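You operate a simulated robot arm through the tools that you are given. There is no shell and no other tool.

You run a simulated robot arm. Do the job below in one go: nothing can be reset, and whatever is moved stays where it is left.

Task
Tape the adapter of the size on the job card.
Fine: set the turns by the winder's table, run it once, put the adapter in the green tray, switch off last. Set down upright: what you pick out.

It is judged by the outcome, as a careful person would: the job done as asked, and still so three seconds after it is handed in. It fails if anything else is knocked over, pushed out of place, dropped, spilled or broken.

Robot
A 7-joint arm with a two-finger parallel gripper, fixed in place. Base frame: the origin is on the floor under the middle of its stand, x ahead of it, y to its left, z up; the work surface is at about z = 0.85. Units: m, rad, N and s.
It reaches about 0.91 m from its shoulder. Its first joint turns from -2.897 to 2.897 rad. Payload 3.43 kg.
The tool frame sits at the grasp point between the pads (the TCP): z along the fingers, y along the line on which they close. The tips reach 0.03 m beyond it. The gripper opens to 0.094 m. The fingers are 0.028 m wide and 0.01 m thick; the gripper's body (0.05 by 0.096 m) begins 0.055 m behind the TCP.
Orientation is that of the tool frame in the base frame, as a unit quaternion [x, y, z, w]. With the fingers straight down and closing along the base's y, the tool's x points along the base's -x, its y along +y and its z along -z.

Tools
- The arm moves only by the tool jog_arm. Its argument "increments" is a list of rows, each a list of 6 numbers: the shift along the tool's x, y, z in m, then the turn, a rotation vector about the tool's x, y, z in rad. In form: [[dx, dy, dz, rx, ry, rz], ...]. A call has 1 to 20 rows; each row shifts and turns the commanded pose from where the row before left it, along the tool's axes as they then stand. "hand" is the opening, from 0 (shut) to 1 (fully open), set as the call begins (left out, the last holds). Each row takes 0.2 s and may step no farther than 0.05 m and 0.15 rad from the row before; otherwise, or with a gripper value out of range, the whole call is refused. Where a pose cannot be reached the arm comes as near as it can. A force on the tool above 90 N (or 10 N above the force at the start of the call, whichever is more), or a blocked arm, ends the call early, and 0.2 s more pass. The fingers move at their own pace (about 0.045 m/s each) and stop on an object; they squeeze with about 22 N. The grip force told is the motor's: it shows also when the fingers shut on nothing. Time passes only in rows, and 0.2 s behind the last, so rows that do not move let the fingers close. The reply holds the time, the measured pose of the TCP, the force on the tool along the base axes, the opening and the grip force, in the units named above and with some noise, with the torque about the TCP (base axes, N m) and any sound that the robot's microphone picked up.
- Cameras (640 x 400 px; columns grow to the right, rows downward): "scene" is fixed at [0.0499, -0.6513, 1.6155]; the picture's right is [0.20, -0.98, 0.00], its down [-0.64, -0.13, -0.76] and it looks along [0.74, 0.15, -0.65] (base axes); focal length 361 px, centre (320, 200). "wrist" rides on the gripper at [0.076, 0.014, -0.103] in the tool frame; the picture's right is [-0.18, 0.98, 0.00], its down [-0.75, -0.14, -0.64] and it looks along [-0.63, -0.12, 0.77] (tool axes); focal length 243 px, centre (320, 200).
- snapshot(camera): a new picture of that camera. No time passes.
- lift_body(by): slides the trunk up (or, below 0, down) by that many m; the arm rides with it, the base frame stays. It gives what a move gives, with no picture.
- point_at(camera, pixels): there is no depth. For up to 12 entries [column, row, z] of the newest picture of that camera ("zoom" is the newest enlarged one), the place [x, y] in the base frame at which the ray of that pixel passes the height z, good to about 0.003 m. No time passes.
- zoom(camera, box): a new picture of the part [left, top, right, bottom] of that camera's present view, enlarged. No time passes.
- finish_job(): hands the job in; it is judged then, once.

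Open the gripper and draw the arm clear of the work before you hand the job in, unless the task says otherwise.

The tools are called after ">>>" as name(argument=value, ...) on one line, values as JSON. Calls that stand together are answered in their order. jog_arm: Moves the arm, as the interface text tells. Its arguments: {"type":"object","properties":{"increments":{"type":"array","items":{"type":"array","items":{"type":"number"}}},"hand":{"type":"number"}},"required":["increments"]} The other tools are called the same way: lift_body (by) moves the trunk up or down; snapshot (camera) takes a picture; point_at (camera, pixels) gives the place at which the rays of pixels pass given heights; zoom (camera, box) takes an enlarged picture of a part of a camera's view; finish_job () hands the job in.

At the start:

```text
clock: 0.0
tool_pos: [0.5395, -0.3744, 1.1806]
tcp_rot: [0.0, 1.0, 0.0, 0.0]
ft_force: [0.3, 0.0, -0.2]
ft_torque: [0.01, 0.01, -0.01]
grip_width: 0.094
grasp_force: 0.0
trunk travel left (down, up): [-0.475, 0.135]
```

scene: 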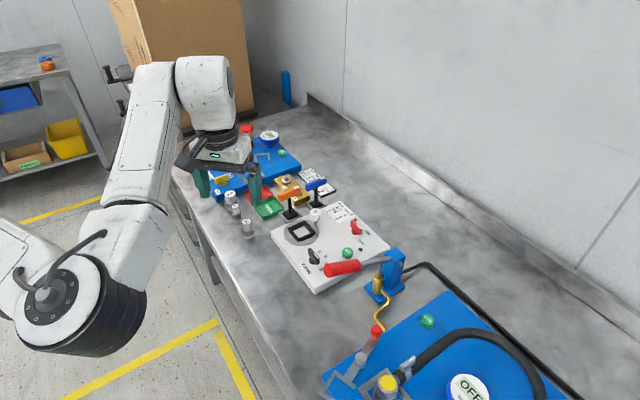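
wrist: 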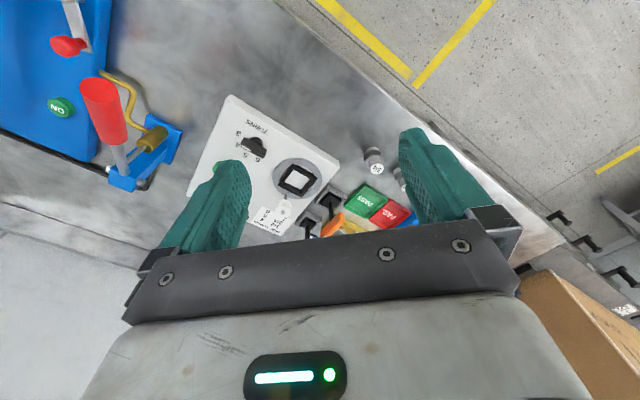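

The scene picture shows a grey winder at about (330,245), adapters near (235,205), trays at (265,200). I zoom in on these parts to read the labels.

>>> zoom(camera="scene", box=[260, 170, 420, 300])

>>> zoom(camera="scene", box=[180, 110, 350, 250])

>>> zoom(camera="scene", box=[310, 260, 560, 400])

>>> zoom(camera="wrist", box=[180, 80, 430, 250])

```text
3.08 times, centred on (340, 235) of scene
```

zoom: 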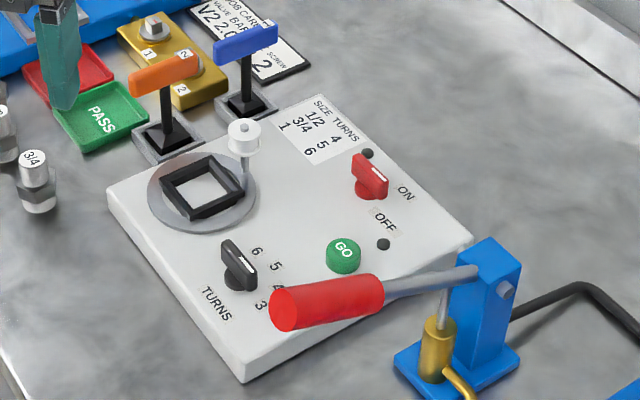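

```text
2.86 times, centred on (265, 180) of scene
```

zoom: 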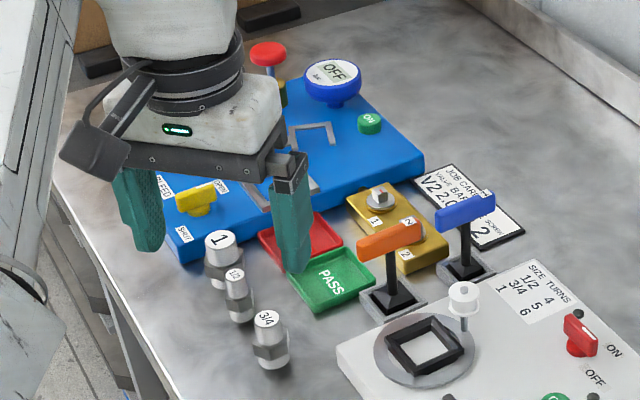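

```text
2.56 times, centred on (435, 330) of scene
```

zoom: 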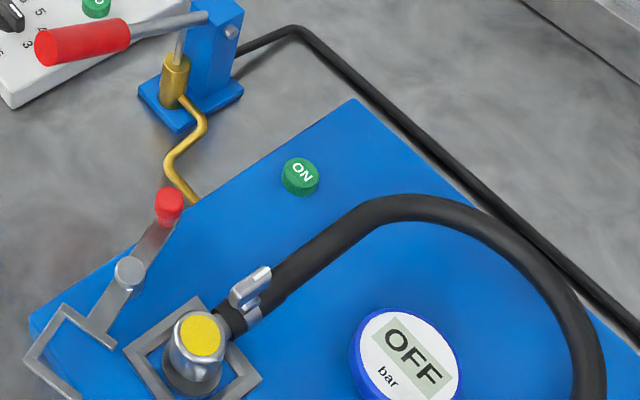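

```text
2.35 times, centred on (305, 165) of wrist
```

zoom: 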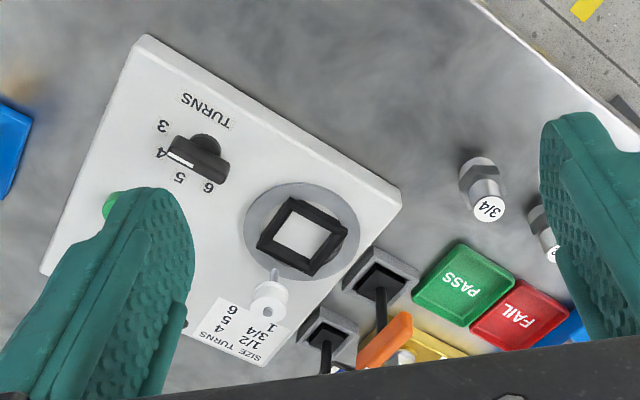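

The job card at scene (318,180) is partly hidden behind the blue key. I locate key features in base coordinates before moving the wrist camera over it.

>>> point_at(camera="scene", pixels=[[318, 180, 0.85], [302, 232, 0.88], [314, 258, 0.9], [347, 254, 0.9], [355, 228, 0.9], [270, 207, 0.86], [248, 237, 0.85], [235, 215, 0.85], [235, 200, 0.85], [316, 214, 0.9], [292, 215, 0.86], [316, 292, 0.86]])

```text
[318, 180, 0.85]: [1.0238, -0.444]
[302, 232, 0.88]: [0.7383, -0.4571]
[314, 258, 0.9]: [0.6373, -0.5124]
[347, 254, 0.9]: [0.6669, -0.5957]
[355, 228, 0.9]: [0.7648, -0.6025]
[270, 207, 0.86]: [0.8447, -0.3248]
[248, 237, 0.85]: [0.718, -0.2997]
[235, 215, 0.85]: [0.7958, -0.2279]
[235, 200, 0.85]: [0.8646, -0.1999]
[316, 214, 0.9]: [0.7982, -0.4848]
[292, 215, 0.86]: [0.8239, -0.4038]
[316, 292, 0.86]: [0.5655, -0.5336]
```

The card sits at about (1.02, -0.44). I move the arm forward at height and look with the wrist camera to read the card unobstructed.

>>> jog_arm(increments=[[-0.03, 0, -0.02, 0, 0, 0], [-0.04, 0, -0.01, 0, 0, 0], [-0.04, -0.01, 0, 0, 0, 0], [-0.04, -0.01, 0, 0, 0, 0], [-0.04, -0.01, 0, 0, 0, 0], [-0.02, 0, 0, 0, 0, 0]], hand=1)

>>> snapshot(camera="wrist")

>>> snapshot(camera="scene")

```text
clock: 1.4
tool_pos: [0.7462, -0.4069, 1.21]
tcp_rot: [0.0, 1.0, 0.0, 0.0]
ft_force: [0.3, 0.7, 0.3]
ft_torque: [0.02, 0.01, 0.0]
grip_width: 0.094
grasp_force: 0.0
trunk travel left (down, up): [-0.475, 0.135]
```

```text
taken
```

wrist: 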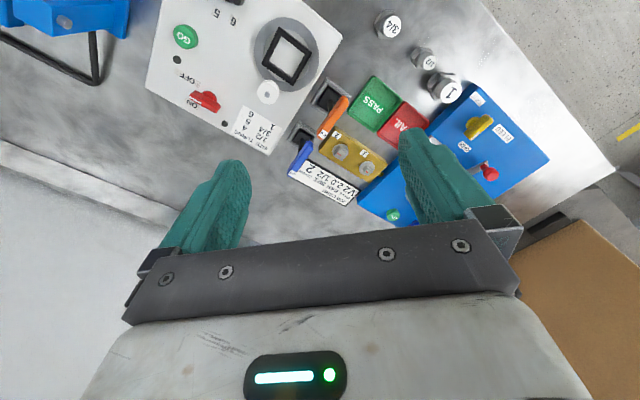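

```text
taken
```

scene: 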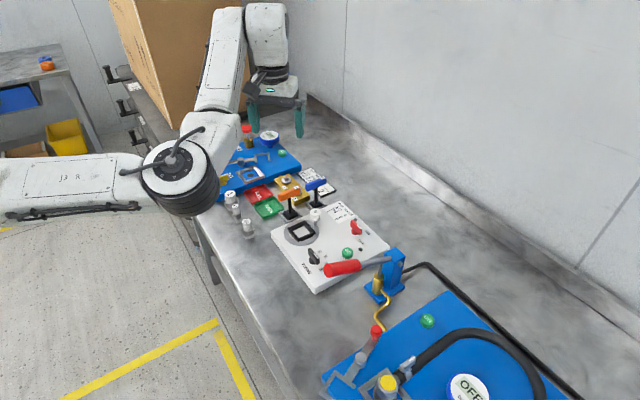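

The card is now in wrist view at (325,178), upside down. I enlarge it along with the winder face and the adapters.

>>> zoom(camera="wrist", box=[270, 130, 380, 215])

>>> zoom(camera="wrist", box=[140, 0, 340, 160])

>>> zoom(camera="wrist", box=[340, 0, 500, 130])

>>> zoom(camera="scene", box=[260, 160, 360, 230])

>>> zoom(camera="scene", box=[200, 170, 330, 260])

>>> zoom(camera="scene", box=[270, 200, 410, 300])

```text
4.71 times, centred on (325, 172) of wrist
```

zoom: 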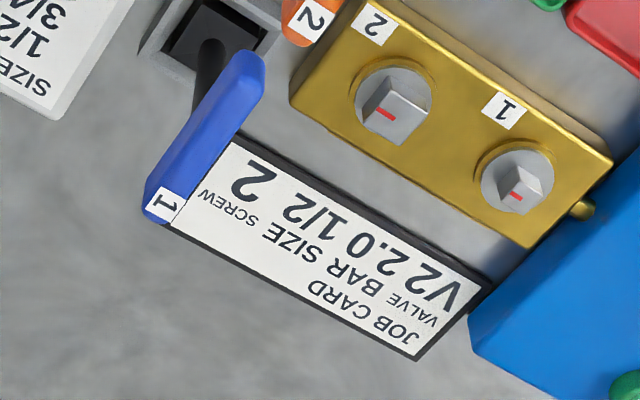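

```text
2.50 times, centred on (240, 80) of wrist
```

zoom: 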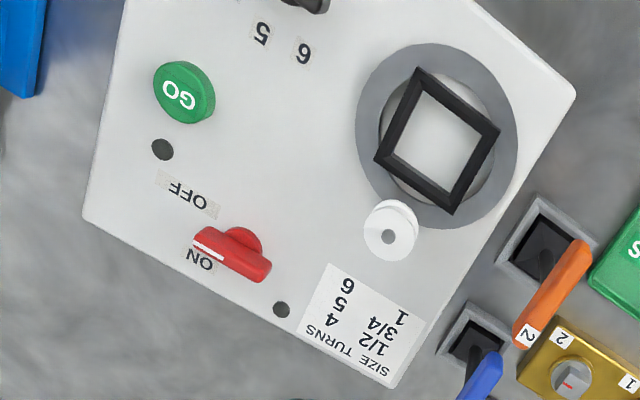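

```text
3.08 times, centred on (420, 65) of wrist
```

zoom: 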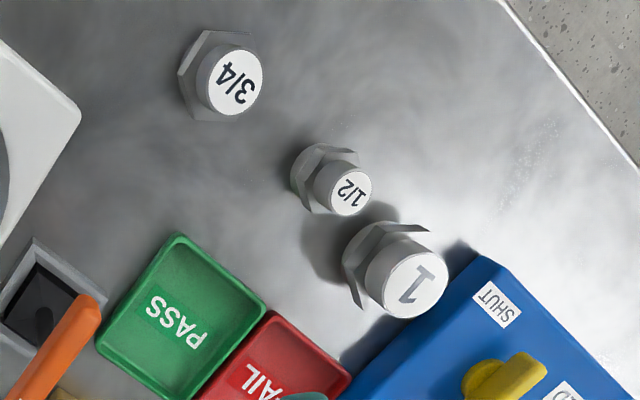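

```text
5.71 times, centred on (310, 195) of scene
```

zoom: 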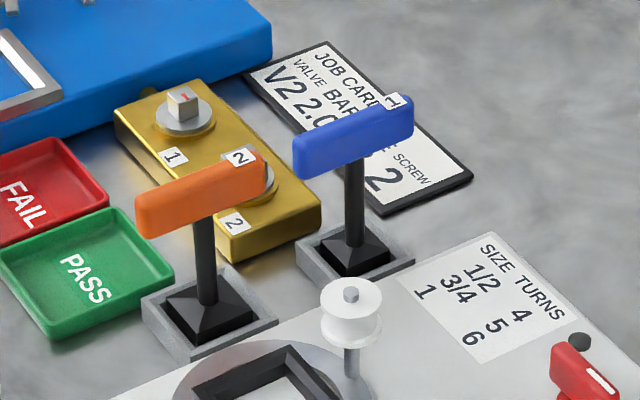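

```text
4.44 times, centred on (265, 215) of scene
```

zoom: 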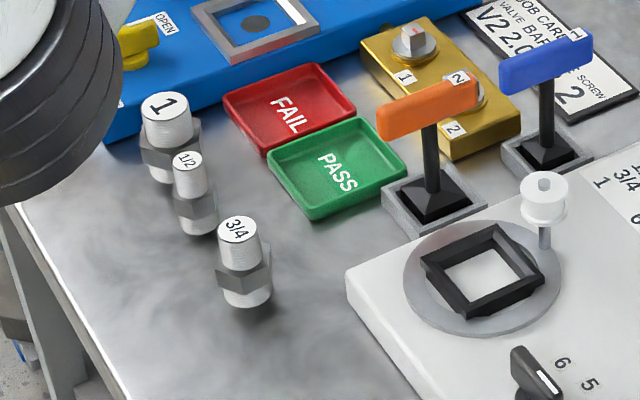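

```text
4.00 times, centred on (340, 250) of scene
```

zoom: 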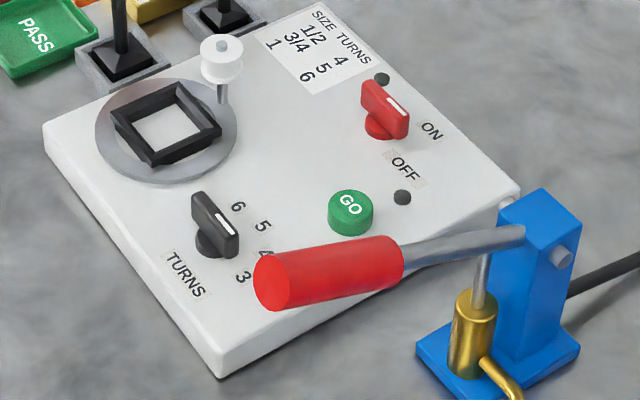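

The card asks for size 1/2, and the table gives 4 turns for it. I now drop closer over the winder (chuck near (0.73,-0.46)) to see the dial, switch and chuck.

>>> jog_arm(increments=[[0.02, -0.013, 0.025, 0, 0, 0], [0.022, -0.014, 0.03, 0, 0, 0], [0.022, -0.014, 0.03, 0, 0, 0], [0.022, -0.012, 0.025, 0, 0, 0]])

>>> snapshot(camera="wrist")

>>> zoom(camera="wrist", box=[180, 0, 420, 150])

>>> snapshot(camera="scene")

```text
clock: 2.4
tool_pos: [0.6624, -0.4565, 1.1012]
tcp_rot: [0.0, 1.0, 0.0, 0.001]
ft_force: [-0.1, 0.0, 0.8]
ft_torque: [0.0, 0.03, 0.02]
grip_width: 0.0941
grasp_force: 0.1
trunk travel left (down, up): [-0.475, 0.135]
```

```text
taken
```

wrist: 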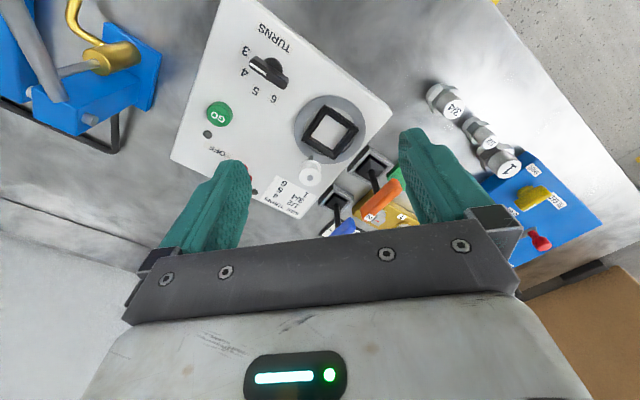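

```text
2.67 times, centred on (300, 75) of wrist
```

zoom: 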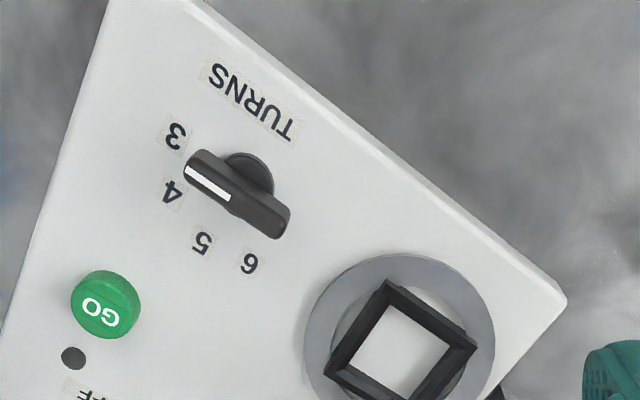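

```text
taken
```

scene: 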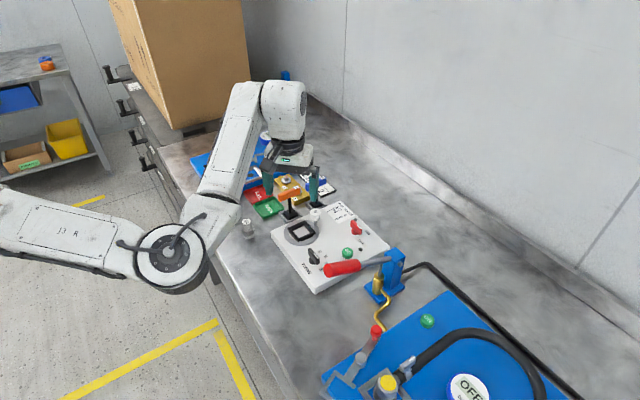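

The dial's white mark points at "3" (knob base at zoom (248,172), "3" at (175,137), "4" at (172,193)), so it needs one step to 4. I measure label and knob positions at panel height.

>>> point_at(camera="zoom", pixels=[[175, 137, 0.88], [172, 193, 0.88], [203, 243, 0.88], [250, 263, 0.88], [250, 172, 0.88], [187, 172, 0.905], [232, 200, 0.905], [285, 232, 0.905], [105, 312, 0.89], [73, 358, 0.88], [400, 340, 0.885], [402, 345, 0.9]])

>>> zoom(camera="scene", box=[295, 230, 375, 290])

>>> zoom(camera="scene", box=[270, 195, 370, 255])

```text
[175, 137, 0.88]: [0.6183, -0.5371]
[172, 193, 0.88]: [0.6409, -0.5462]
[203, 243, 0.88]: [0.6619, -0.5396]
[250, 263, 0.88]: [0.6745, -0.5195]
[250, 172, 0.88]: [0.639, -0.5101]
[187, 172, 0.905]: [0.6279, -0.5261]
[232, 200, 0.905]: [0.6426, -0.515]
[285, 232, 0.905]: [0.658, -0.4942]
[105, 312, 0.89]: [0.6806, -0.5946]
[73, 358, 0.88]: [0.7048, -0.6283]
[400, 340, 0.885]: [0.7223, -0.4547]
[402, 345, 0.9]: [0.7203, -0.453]
```

```text
6.67 times, centred on (335, 260) of scene
```

zoom: 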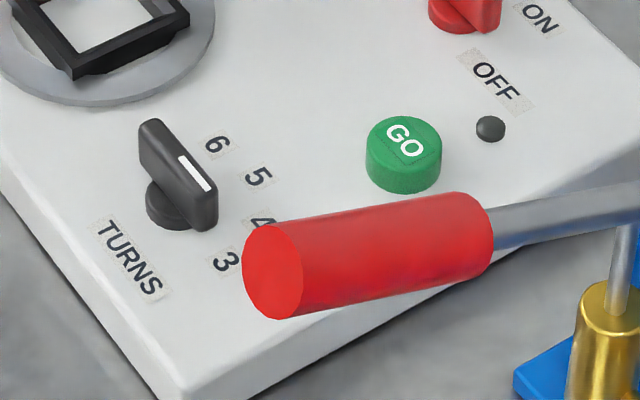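

```text
6.40 times, centred on (320, 225) of scene
```

zoom: 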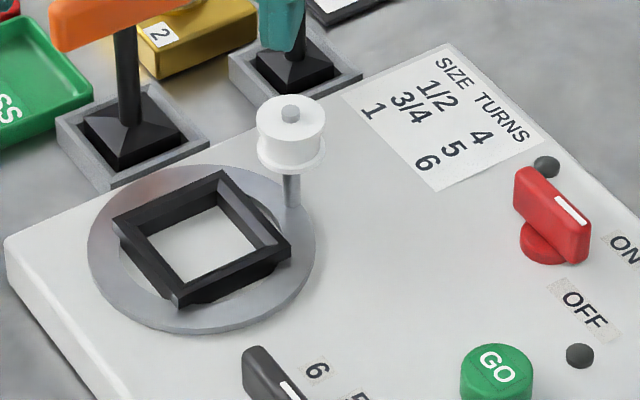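

The dial axis is about (0.641,-0.512) and the pointer lies at -133° with "4" at about -92°. The red switch's state is ambiguous from here, so I move the wrist camera over it at about (0.76,-0.60).

>>> jog_arm(increments=[[-0.02, -0.035, 0, 0, 0, 0], [-0.02, -0.04, 0, 0, 0, 0], [-0.02, -0.04, 0, 0, 0, 0], [-0.02, -0.035, 0, 0, 0, 0]])

>>> snapshot(camera="wrist")

>>> zoom(camera="wrist", box=[220, 0, 460, 150])

```text
clock: 3.4
tool_pos: [0.7287, -0.5946, 1.103]
tcp_rot: [0.001, 1.0, -0.002, 0.001]
ft_force: [-1.3, 0.2, 1.9]
ft_torque: [0.08, -0.05, 0.0]
grip_width: 0.094
grasp_force: 0.1
out of reach, approached as far as the arm can: row 4
trunk travel left (down, up): [-0.475, 0.135]
```

```text
taken
```

wrist: 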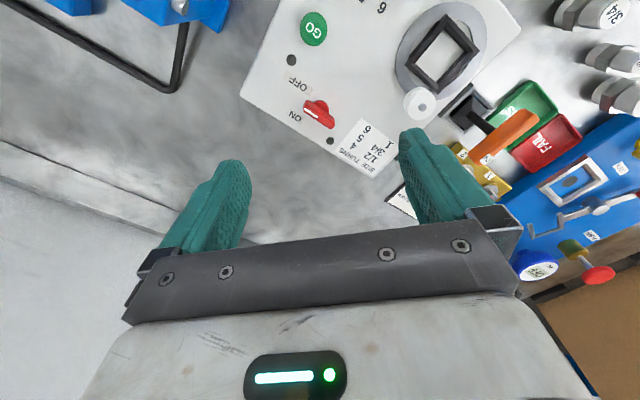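

```text
2.67 times, centred on (340, 75) of wrist
```

zoom: 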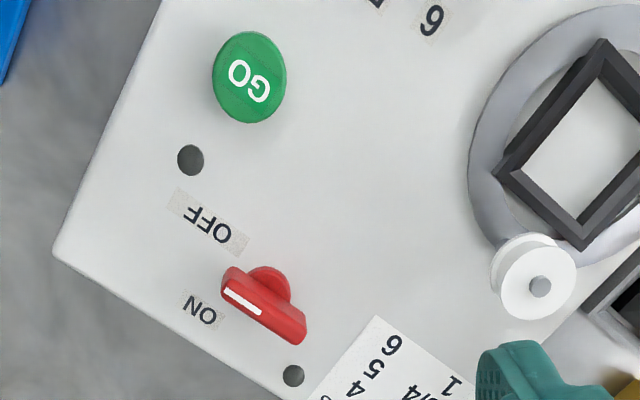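

Switch base is at zoom (272,285), with the white-marked end at (230,292). I compute positions of the labels, the base and the handle.

>>> point_at(camera="zoom", pixels=[[272, 285, 0.88], [208, 220, 0.88], [200, 307, 0.88], [226, 288, 0.91], [260, 310, 0.91], [302, 330, 0.91], [190, 160, 0.88], [293, 377, 0.88], [249, 85, 0.895], [432, 18, 0.88], [538, 286, 0.957], [55, 250, 0.88]])

>>> zoom(camera="scene", box=[330, 205, 400, 270])

>>> snapshot(camera="scene")

```text
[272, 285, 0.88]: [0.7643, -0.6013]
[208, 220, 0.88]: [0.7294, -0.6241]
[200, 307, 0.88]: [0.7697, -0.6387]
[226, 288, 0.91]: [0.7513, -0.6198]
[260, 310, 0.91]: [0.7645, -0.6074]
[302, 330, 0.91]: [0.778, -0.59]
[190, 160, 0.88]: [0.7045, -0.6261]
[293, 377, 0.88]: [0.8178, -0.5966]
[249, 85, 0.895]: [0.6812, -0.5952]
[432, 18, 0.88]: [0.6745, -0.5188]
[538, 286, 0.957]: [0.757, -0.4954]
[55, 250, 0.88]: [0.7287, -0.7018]
```

```text
6.15 times, centred on (365, 238) of scene
```

zoom: 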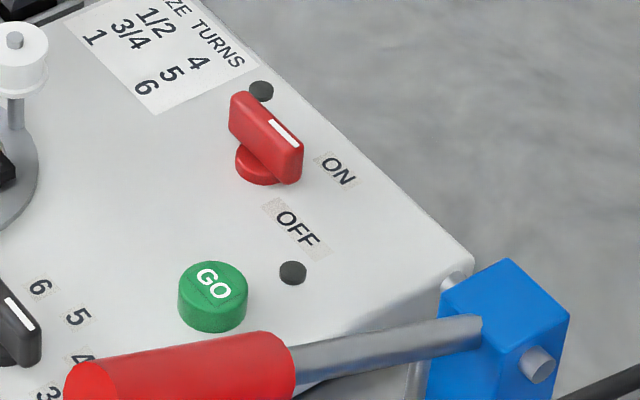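

```text
taken
```

scene: 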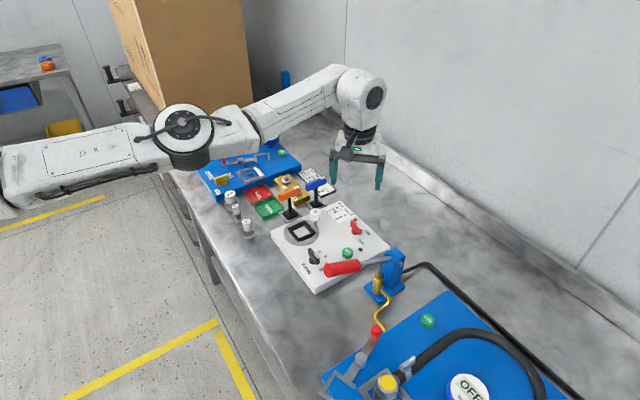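

Switch pointer comes out at about -132°, between OFF (-148°) and ON (-82°) and nearer OFF; both grey lamps are dark. I zoom closer to be certain.

>>> zoom(camera="wrist", box=[276, 60, 356, 150])

>>> zoom(camera="scene", box=[350, 215, 385, 250])

```text
4.44 times, centred on (316, 105) of wrist
```

zoom: 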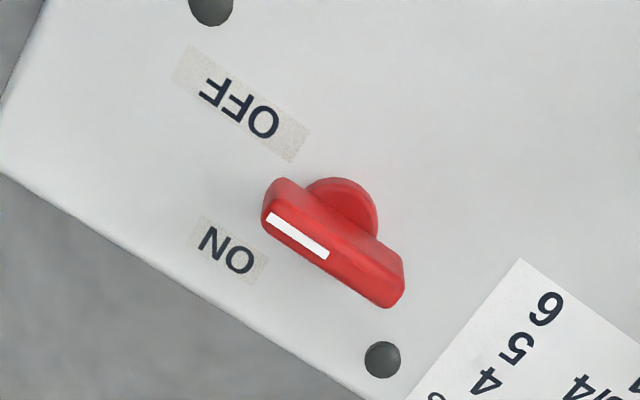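

```text
11.43 times, centred on (368, 232) of scene
```

zoom: 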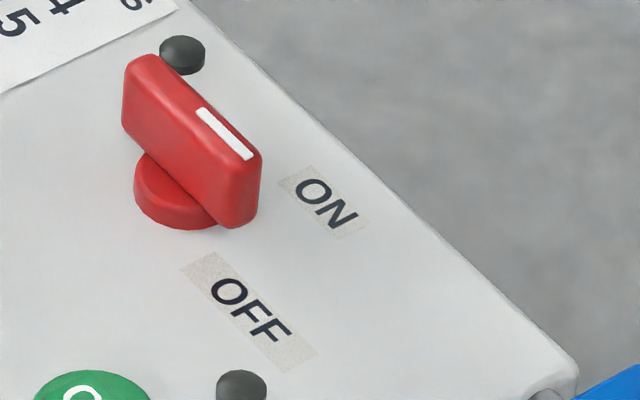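

The pointer is nearest OFF and both lamps are dark, so the switch seems off now; turning it on needs about 60° counter-clockwise. The arm hit its reach limit here at z=1.10, so I lower the trunk by 0.1 m to test whether that helps.

>>> lift_body(by=-0.1)

>>> jog_arm(increments=[[-0.02, 0, -0.01, 0, 0, 0], [-0.015, -0.008, 0, 0, 0, 0]])

```text
clock: 4.7
tool_pos: [0.7318, -0.5917, 1.0018]
tcp_rot: [-0.001, 1.0, 0.0, 0.0]
ft_force: [0.2, -0.1, -0.5]
ft_torque: [-0.01, 0.0, -0.01]
grip_width: 0.0938
grasp_force: 0.2
trunk travel left (down, up): [-0.375, 0.235]
```

```text
clock: 5.3
tool_pos: [0.7409, -0.5848, 1.0076]
tcp_rot: [0.001, 1.0, 0.0, 0.0]
ft_force: [-0.7, 0.7, -0.2]
ft_torque: [-0.01, 0.0, -0.02]
grip_width: 0.094
grasp_force: 0.0
out of reach, approached as far as the arm can: row 1, 2
trunk travel left (down, up): [-0.375, 0.235]
```

Reach at this relative height is about 0.943 m horizontally. I raise the hand relative to the trunk and push outward to see which relative height gives more reach.

>>> jog_arm(increments=[[0, 0, -0.05, 0, 0, 0], [0, 0, -0.05, 0, 0, 0], [-0.01, -0.01, 0, 0, 0, 0], [-0.01, -0.01, 0, 0, 0, 0]])

```text
clock: 6.3
tool_pos: [0.7374, -0.5777, 1.0982]
tcp_rot: [0.001, 1.0, 0.001, 0.001]
ft_force: [-0.2, 0.3, -0.5]
ft_torque: [-0.01, -0.02, -0.04]
grip_width: 0.0941
grasp_force: 0.1
out of reach, approached as far as the arm can: row 2, 3, 4
trunk travel left (down, up): [-0.375, 0.235]
```

Best reach is about 0.944 m with fingers vertical, so the switch (0.973 m out) will need a slight outward tilt later. First I retreat toward the dial at (0.6415,-0.511), staying high, and yaw +47° so the fingers straddle its bar.

>>> jog_arm(increments=[[0.03, 0.02, 0, 0, 0, 0], [0.03, 0.02, 0, 0, 0, -0.137], [0.03, 0.02, 0, 0, 0, -0.137], [0, 0, 0, 0, 0, -0.137], [0, 0, 0, 0, 0, -0.137], [0, 0, 0, 0, 0, -0.137], [0, 0, 0, 0, 0, -0.137]])

>>> snapshot(camera="wrist")

>>> snapshot(camera="scene")

```text
clock: 7.9
tool_pos: [0.7479, -0.5801, 1.1189]
tcp_rot: [-0.311, 0.95, -0.027, 0.01]
ft_force: [-0.6, 0.1, 0.2]
ft_torque: [-0.02, 0.01, -0.03]
grip_width: 0.0939
grasp_force: 0.0
out of reach, approached as far as the arm can: row 1, 2, 3
trunk travel left (down, up): [-0.375, 0.235]
```

```text
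taken
```

wrist: 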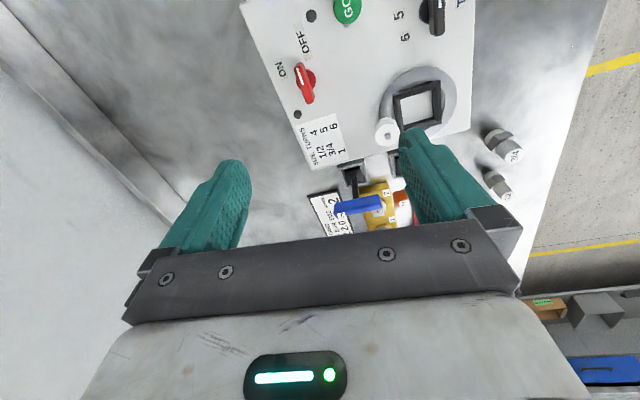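

```text
taken
```

scene: 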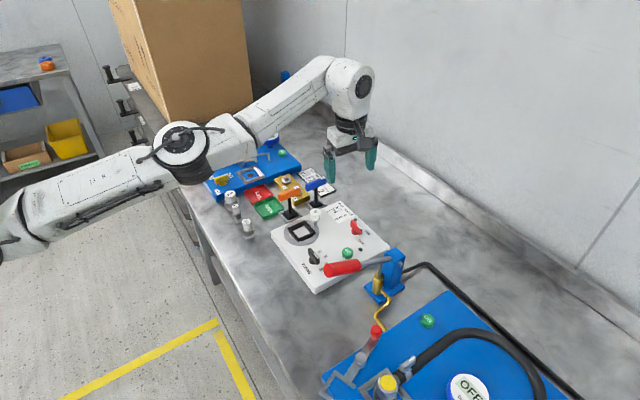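

The reply shows the command had wound up beyond reach; yaw is about 36° now at (0.748,-0.580). I let the arm settle with still rows and read where it really is.

>>> jog_arm(increments=[[0, 0, 0, 0, 0, 0], [0, 0, 0, 0, 0, 0], [0, 0, 0, 0, 0, 0]])

```text
clock: 8.7
tool_pos: [0.7466, -0.5807, 1.1185]
tcp_rot: [-0.309, 0.951, -0.028, 0.009]
ft_force: [-0.8, -0.7, 0.3]
ft_torque: [0.0, -0.03, 0.0]
grip_width: 0.0938
grasp_force: 0.1
trunk travel left (down, up): [-0.375, 0.235]
```

The arm is settled at (0.7466,-0.5807,1.1185), yaw 36° with 3.4° of outward tilt. I retreat to above the dial while taking out the tilt, then finish the yaw to 47°.

>>> jog_arm(increments=[[0.0147, 0.0393, 0, -0.0589, 0, 0], [0.0147, 0.0393, 0, 0, 0, 0], [0.0147, 0.0393, 0, 0, 0, 0], [0, 0, 0.02, 0, 0, -0.096], [0, 0, 0.02, 0, 0, -0.096], [0, 0, 0, 0, 0, 0]])

>>> snapshot(camera="wrist")

```text
clock: 10.1
tool_pos: [0.6414, -0.5091, 1.0764]
tcp_rot: [-0.399, 0.917, 0.001, 0.0]
ft_force: [0.3, -0.2, -0.2]
ft_torque: [-0.02, 0.04, 0.02]
grip_width: 0.0939
grasp_force: 0.0
trunk travel left (down, up): [-0.375, 0.235]
```

```text
taken
```

wrist: 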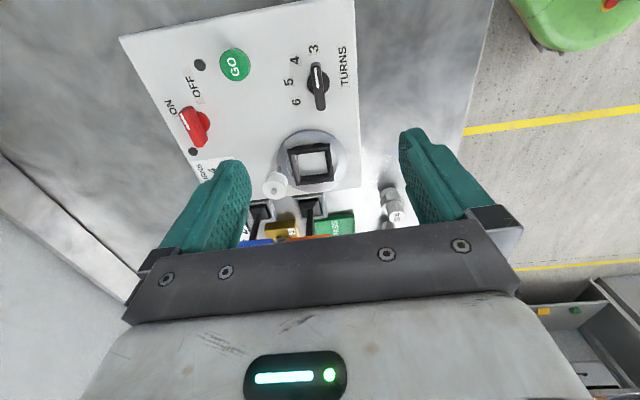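

Yaw is now 47° and the view shows the dial bar at (317,85) pointing straight up at "3". I zoom in to refine dial, switch and GO positions from this angle.

>>> zoom(camera="wrist", box=[260, 20, 380, 130])

>>> point_at(camera="wrist", pixels=[[313, 48, 0.88], [295, 60, 0.88], [288, 82, 0.88], [297, 102, 0.88], [315, 67, 0.9126], [320, 107, 0.9126], [234, 64, 0.895], [312, 163, 0.898], [274, 184, 0.958], [168, 108, 0.88], [195, 88, 0.88], [203, 128, 0.88]])

```text
3.64 times, centred on (320, 75) of wrist
```

zoom: 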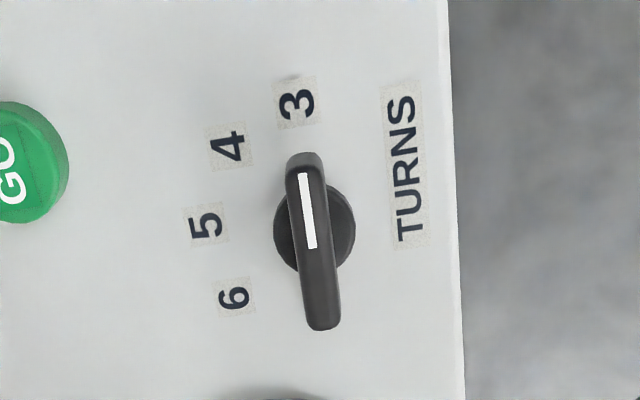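

```text
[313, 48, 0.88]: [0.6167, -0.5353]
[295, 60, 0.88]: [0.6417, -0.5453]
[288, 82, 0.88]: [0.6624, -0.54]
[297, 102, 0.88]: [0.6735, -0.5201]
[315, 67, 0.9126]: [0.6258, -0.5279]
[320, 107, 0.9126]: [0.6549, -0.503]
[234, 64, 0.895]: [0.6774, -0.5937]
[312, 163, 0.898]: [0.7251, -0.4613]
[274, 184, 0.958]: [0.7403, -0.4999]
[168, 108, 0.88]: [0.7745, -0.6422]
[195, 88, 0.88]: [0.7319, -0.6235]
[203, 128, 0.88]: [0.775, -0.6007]
```

The dial bar is centred near (0.641,-0.513), top about z=0.912. I half-open the hand and descend over it to z≈0.95 with the pads on either side of the bar.

>>> jog_arm(increments=[[0.0029, -0.0027, 0.03, 0, 0, 0], [0, 0, 0.035, 0, 0, 0], [0, 0, 0.035, 0, 0, 0], [0, 0, 0.0264, 0, 0, 0], [0, 0, 0, 0, 0, 0]], hand=0.5)

>>> snapshot(camera="wrist")

>>> zoom(camera="scene", box=[270, 200, 370, 290])

```text
clock: 11.3
tool_pos: [0.6419, -0.5152, 0.9505]
tcp_rot: [-0.399, 0.917, 0.001, -0.001]
ft_force: [0.6, -0.3, -0.1]
ft_torque: [-0.01, 0.01, -0.02]
grip_width: 0.047
grasp_force: 0.0
trunk travel left (down, up): [-0.375, 0.235]
```

```text
taken
```

wrist: 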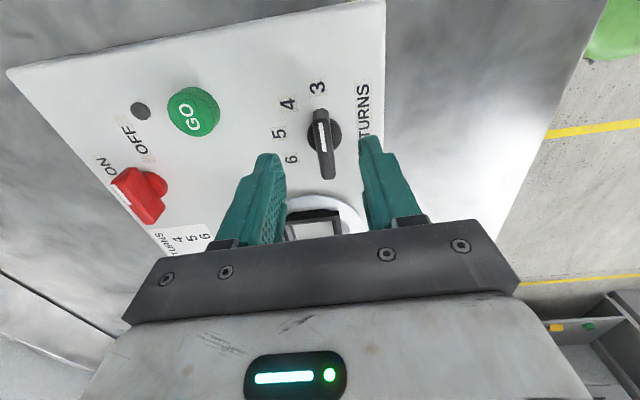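

```text
4.44 times, centred on (320, 245) of scene
```

zoom: 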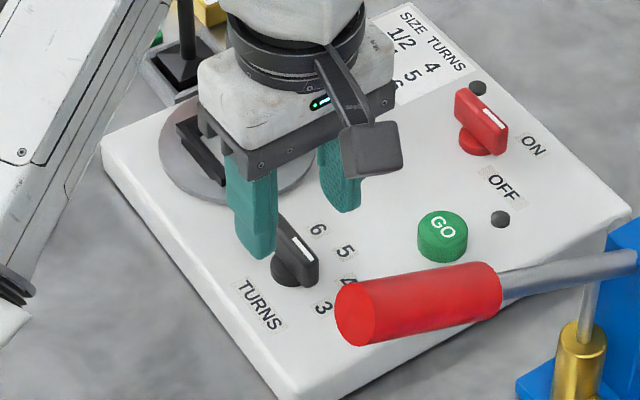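

Fingers straddle the dial bar (tips at (268,160) and (370,140), bar at (322,145)). I lower to z≈0.922 and close on the bar.

>>> jog_arm(increments=[[0, 0, 0.014, 0, 0, 0], [0, 0, 0.014, 0, 0, 0], [0, 0, 0, 0, 0, 0]])

>>> jog_arm(increments=[[0, 0, 0, 0, 0, 0], [0, 0, 0, 0, 0, 0], [0, 0, 0, 0, 0, 0], [0, 0, 0, 0, 0, 0]], hand=0)

```text
clock: 12.1
tool_pos: [0.6435, -0.5143, 0.9214]
tcp_rot: [-0.4, 0.917, 0.001, 0.0]
ft_force: [-0.2, 0.2, -0.5]
ft_torque: [0.02, 0.01, 0.0]
grip_width: 0.0472
grasp_force: 0.1
trunk travel left (down, up): [-0.375, 0.235]
```

```text
clock: 13.1
tool_pos: [0.6402, -0.5115, 0.9212]
tcp_rot: [-0.4, 0.917, 0.005, -0.002]
ft_force: [-32.8, 34.9, 2.8]
ft_torque: [0.7, -0.51, -0.01]
grip_width: 0.0112
grasp_force: 45.1
trunk travel left (down, up): [-0.375, 0.235]
```

The bar is held (width 0.0112) but there is a 48 N sideways pull toward (-x,+y), so my centre was off by about 4 mm. I shift along the tool's +y to relieve it.

>>> jog_arm(increments=[[0, 0.002, 0, 0, 0, 0], [0, 0.002, 0, 0, 0, 0], [0, 0, 0, 0, 0, 0]])

```text
clock: 13.9
tool_pos: [0.6404, -0.5122, 0.9214]
tcp_rot: [-0.398, 0.917, -0.001, 0.001]
ft_force: [7.7, -16.2, -21.8]
ft_torque: [-0.71, 0.43, -0.04]
grip_width: 0.011
grasp_force: 44.1
trunk travel left (down, up): [-0.375, 0.235]
```

Lateral force is down to about 18 N. I back off 1 mm and start turning the dial counter-clockwise (tool -z) by half a step, watching the torque.

>>> jog_arm(increments=[[0, -0.001, 0, 0, 0, 0], [0, 0, 0, 0, 0, -0.12], [0, 0, 0, 0, 0, -0.12], [0, 0, 0, 0, 0, -0.11], [0, 0, 0, 0, 0, 0]])

```text
clock: 15.1
tool_pos: [0.6401, -0.5125, 0.9219]
tcp_rot: [-0.553, 0.833, 0.001, 0.0]
ft_force: [13.0, -20.8, -20.8]
ft_torque: [-1.13, -0.1, -0.02]
grip_width: 0.0109
grasp_force: 44.4
trunk travel left (down, up): [-0.375, 0.235]
```

Turned 20° so far with negligible torque. I ease the side load slightly and turn the remaining 20° to reach "4".

>>> jog_arm(increments=[[0.001, -0.0015, 0.001, 0, 0, 0], [0, 0, 0, 0, 0, -0.12], [0, 0, 0, 0, 0, -0.12], [0, 0, 0, 0, 0, -0.11], [0, 0, 0, 0, 0, 0]])

>>> snapshot(camera="wrist")

>>> zoom(camera="scene", box=[270, 200, 370, 290])

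```text
clock: 16.3
tool_pos: [0.6407, -0.5128, 0.9217]
tcp_rot: [-0.69, 0.724, 0.001, 0.0]
ft_force: [5.5, -3.4, -7.7]
ft_torque: [-0.51, -0.27, -0.03]
grip_width: 0.011
grasp_force: 44.0
trunk travel left (down, up): [-0.375, 0.235]
```

```text
taken
```

wrist: 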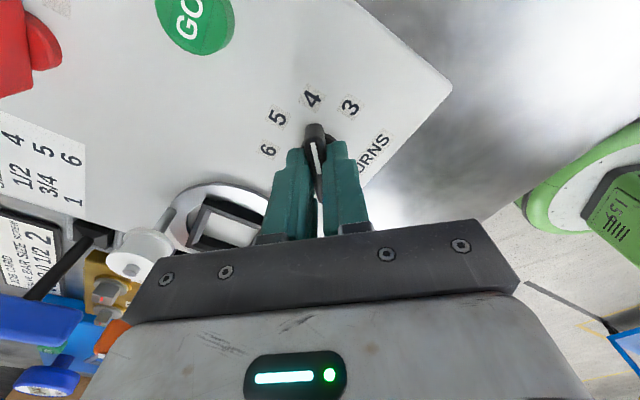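

```text
4.44 times, centred on (320, 245) of scene
```

zoom: 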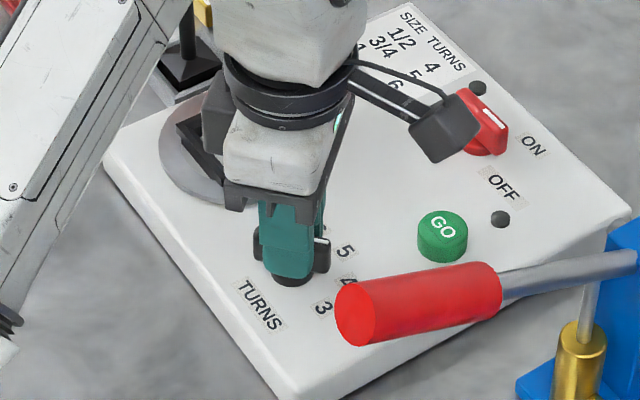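

The dial's mark now points straight at "4" (313,97) in the wrist view. I open the fingers and lift straight up.

>>> jog_arm(increments=[[0, 0, 0, 0, 0, 0], [0, 0, 0, 0, 0, 0], [0, 0, 0, 0, 0, 0], [0, 0, -0.03, 0, 0, 0], [0, 0, -0.04, 0, 0, 0], [0, 0, -0.04, 0, 0, 0], [0, 0, -0.03, 0, 0, 0]], hand=0.5)

>>> snapshot(camera="wrist")

>>> zoom(camera="scene", box=[270, 200, 400, 300])

```text
clock: 17.9
tool_pos: [0.641, -0.5123, 1.0612]
tcp_rot: [-0.689, 0.724, 0.0, 0.0]
ft_force: [-0.4, -0.5, -0.4]
ft_torque: [-0.02, 0.02, 0.01]
grip_width: 0.0467
grasp_force: 0.1
trunk travel left (down, up): [-0.375, 0.235]
```

```text
taken
```

wrist: 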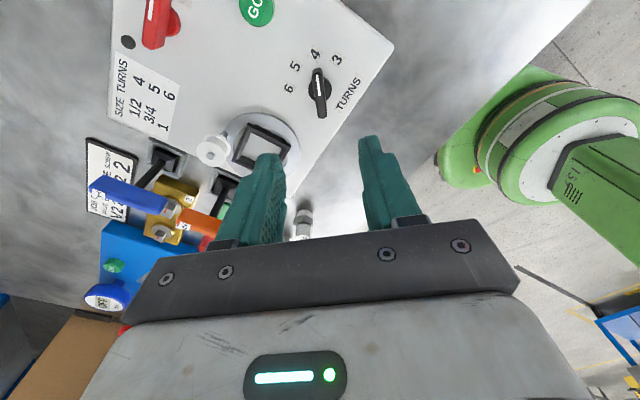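

```text
4.00 times, centred on (335, 250) of scene
```

zoom: 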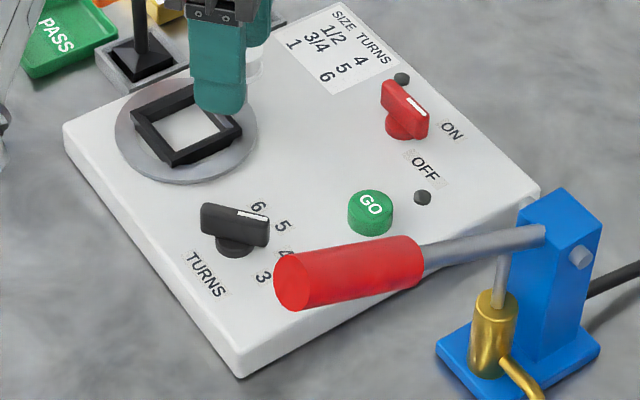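

The dial reads 4 (scene view confirms). Now I raise a bit, yaw back to +40° and move over the 1/2 adapter at about (0.770,-0.253) to look at it from above.

>>> jog_arm(increments=[[0, 0, -0.03, 0, 0, 0.137], [0, 0, 0, 0, 0, 0.137], [0, 0, 0, 0, 0, 0.137], [0, 0, 0, 0, 0, 0.137], [0, 0, 0, 0, 0, 0.137], [0, 0, 0, 0, 0, 0.137], [-0.038, 0.0164, 0, 0, 0, 0], [-0.038, 0.0164, 0, 0, 0, 0], [-0.038, 0.0164, 0, 0, 0, 0], [-0.038, 0.0164, 0, 0, 0, 0], [-0.038, 0.0164, 0, 0, 0, 0], [-0.038, 0.0164, 0, 0, 0, 0], [-0.038, 0.0164, 0, 0, 0, 0], [0, 0, 0, 0, 0, 0]], hand=1)

>>> snapshot(camera="wrist")

>>> snapshot(camera="scene")

```text
clock: 20.9
tool_pos: [0.7714, -0.255, 1.0901]
tcp_rot: [-0.343, 0.939, 0.001, -0.001]
ft_force: [0.0, -0.1, 1.0]
ft_torque: [-0.01, 0.0, -0.01]
grip_width: 0.0941
grasp_force: 0.0
trunk travel left (down, up): [-0.375, 0.235]
```

```text
taken
```

wrist: 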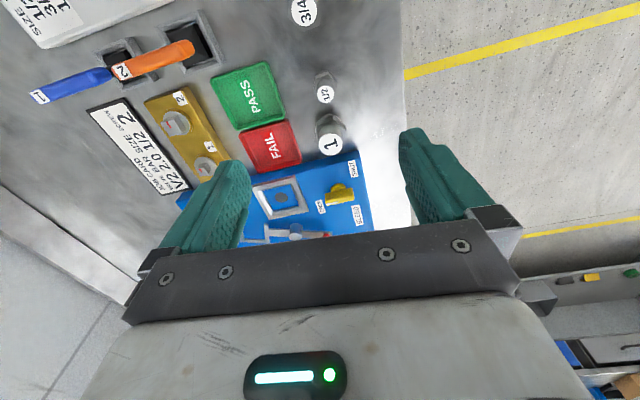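

```text
taken
```

scene: 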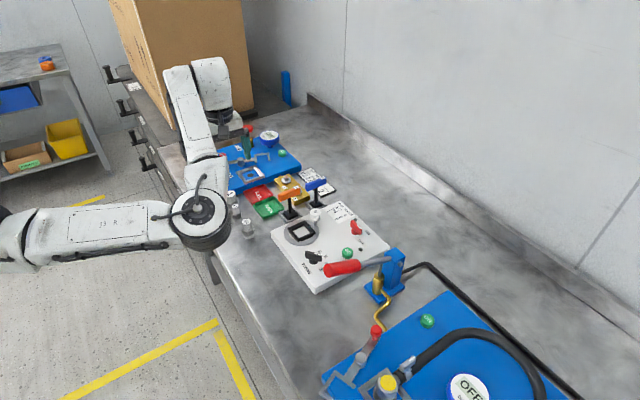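

The 1/2 adapter is seen near (325,88), the "1" at (330,135) and the trays at left. I zoom to judge the hex orientation and spacing.

>>> zoom(camera="wrist", box=[280, 50, 380, 170])

>>> zoom(camera="scene", box=[215, 180, 275, 245])

>>> point_at(camera="wrist", pixels=[[324, 94, 0.918], [325, 75, 0.85], [330, 144, 0.92], [305, 10, 0.92], [248, 97, 0.855], [269, 148, 0.855]])

```text
3.33 times, centred on (330, 110) of wrist
```

zoom: 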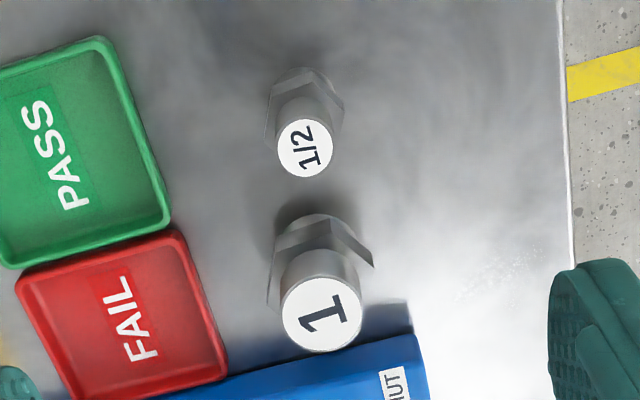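

```text
6.15 times, centred on (245, 212) of scene
```

zoom: 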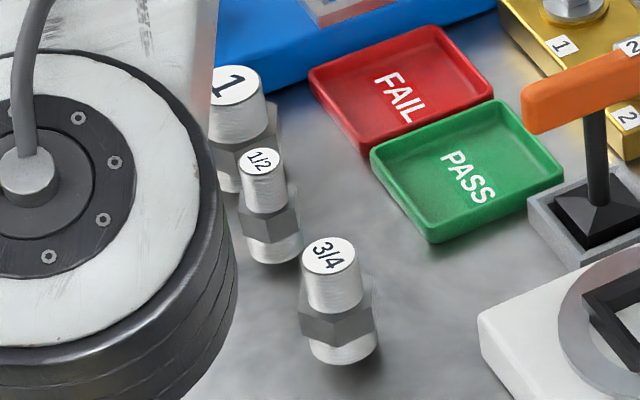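

```text
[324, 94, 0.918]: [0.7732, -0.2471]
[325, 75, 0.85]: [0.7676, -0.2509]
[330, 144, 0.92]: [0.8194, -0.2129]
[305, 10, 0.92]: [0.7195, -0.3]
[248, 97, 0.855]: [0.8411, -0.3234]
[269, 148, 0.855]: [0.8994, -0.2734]
```

The 1/2 adapter stands at about (0.772,-0.249). I narrow the hand to about 0.06 m to stay clear of the neighbouring "1" and the trays, centre over it and go down to z≈0.99.

>>> jog_arm(increments=[[-0.0043, 0.0042, 0.02, 0, 0, 0], [0, 0, 0.04, 0, 0, 0], [0, 0, 0.04, 0, 0, 0], [0, 0, 0, 0, 0, 0]], hand=0.65)

>>> snapshot(camera="wrist")

>>> snapshot(camera="scene")

```text
clock: 21.9
tool_pos: [0.7717, -0.2494, 0.9907]
tcp_rot: [-0.342, 0.94, 0.001, -0.001]
ft_force: [0.5, -0.4, 0.2]
ft_torque: [0.04, 0.0, 0.04]
grip_width: 0.0609
grasp_force: 0.1
trunk travel left (down, up): [-0.375, 0.235]
```

```text
taken
```

wrist: 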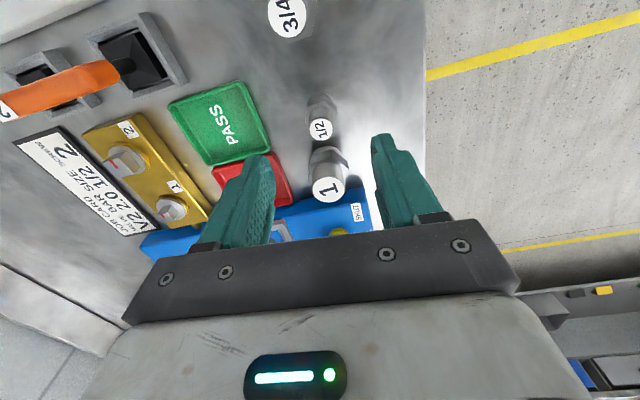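

```text
taken
```

scene: 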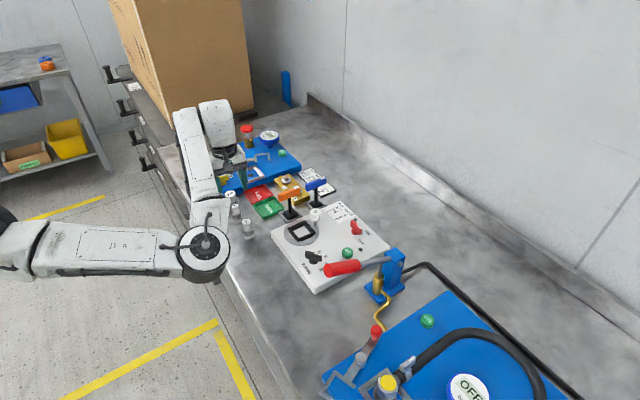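

The adapter top at wrist (320,130) lies on the tool axis, so the hand is centred. I zoom in on both views to check clearances around the fingers and the arm's elbow.

>>> zoom(camera="scene", box=[170, 90, 290, 250])

>>> zoom(camera="wrist", box=[240, 70, 400, 220])

```text
2.50 times, centred on (230, 170) of scene
```

zoom: 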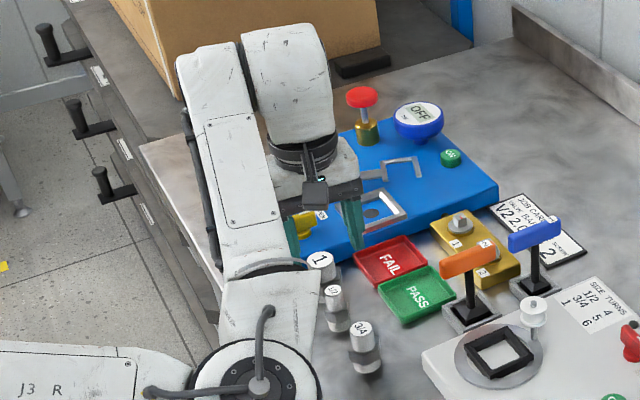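

```text
2.67 times, centred on (320, 145) of wrist
```

zoom: 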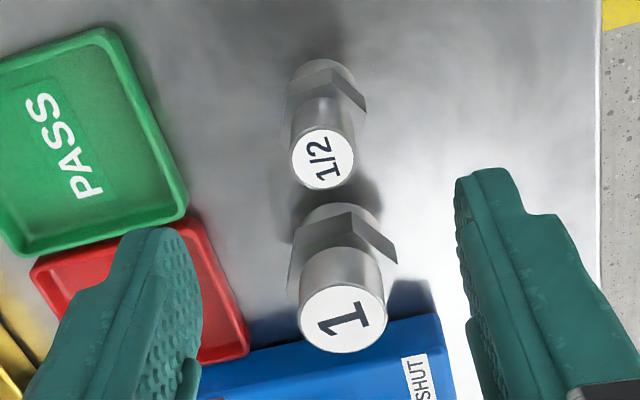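

I enlarge the 1/2 adapter and its hex to see where its flats face relative to the closing line.

>>> zoom(camera="wrist", box=[300, 85, 345, 145])

>>> zoom(camera="wrist", box=[300, 140, 350, 210])

>>> zoom(camera="scene", box=[225, 190, 260, 245])

```text
6.67 times, centred on (322, 115) of wrist
```

zoom: 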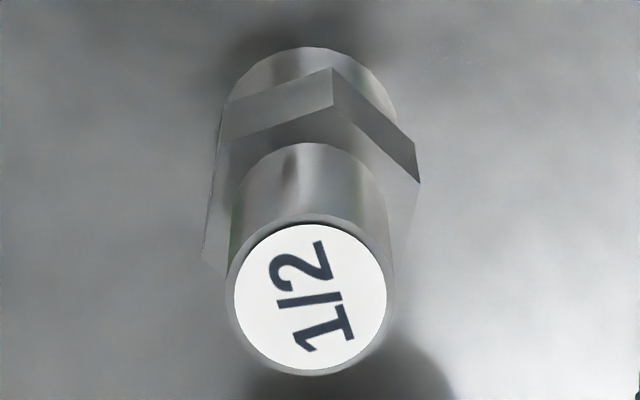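

```text
5.71 times, centred on (325, 175) of wrist
```

zoom: 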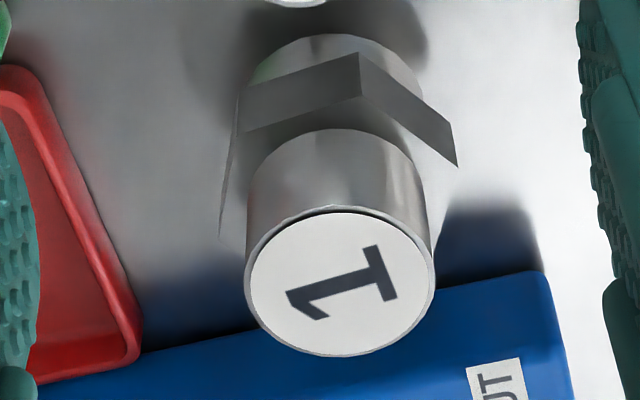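

```text
7.27 times, centred on (242, 218) of scene
```

zoom: 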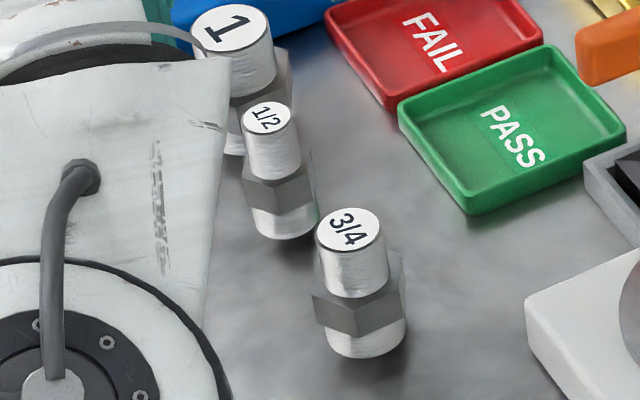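

The hex top corners are visible at zoom (333,105), (222,142), (418,182), (203,265). I convert them to base coordinates to get flat orientation and size.

>>> point_at(camera="wrist", pixels=[[323.95, 100.75, 0.893], [307.3, 106.3, 0.893], [336.7, 112.3, 0.893], [304.5, 124.75, 0.893], [320.05, 117.85, 0.893], [323.95, 95.2, 0.873], [307.3, 100.8, 0.873], [320.5, 129.2, 0.918], [320, 91, 0.85]])

```text
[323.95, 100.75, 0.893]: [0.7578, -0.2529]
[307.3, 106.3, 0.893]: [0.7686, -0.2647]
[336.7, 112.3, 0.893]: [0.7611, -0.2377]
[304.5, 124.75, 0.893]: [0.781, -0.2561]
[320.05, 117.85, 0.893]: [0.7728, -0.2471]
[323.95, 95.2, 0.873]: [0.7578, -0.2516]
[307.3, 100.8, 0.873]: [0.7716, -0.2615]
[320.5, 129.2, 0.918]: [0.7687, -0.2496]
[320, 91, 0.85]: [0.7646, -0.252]
```

Hex across flats is about 0.027 m with flat normals near 45°/105°/165°. I yaw to +15° so the closing line lies at 105°, clear of the "1" adapter, and recheck the view.

>>> jog_arm(increments=[[0, 0, 0, 0, 0, 0.145], [0, 0, 0, 0, 0, 0.145], [0, 0, 0, 0, 0, 0.145], [0, 0, 0, 0, 0, 0]])

>>> snapshot(camera="wrist")

>>> zoom(camera="wrist", box=[280, 80, 360, 160])

```text
clock: 22.9
tool_pos: [0.7715, -0.2489, 0.9924]
tcp_rot: [-0.132, 0.991, 0.0, -0.001]
ft_force: [0.0, -0.3, -1.1]
ft_torque: [-0.03, -0.01, 0.02]
grip_width: 0.0611
grasp_force: 0.1
trunk travel left (down, up): [-0.375, 0.235]
```

```text
taken
```

wrist: 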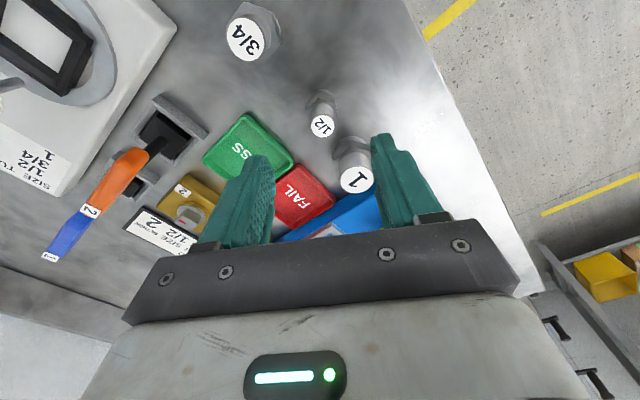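

```text
5.00 times, centred on (320, 120) of wrist
```

zoom: 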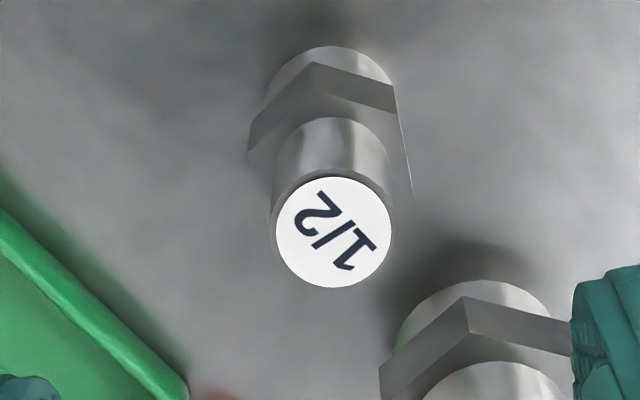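

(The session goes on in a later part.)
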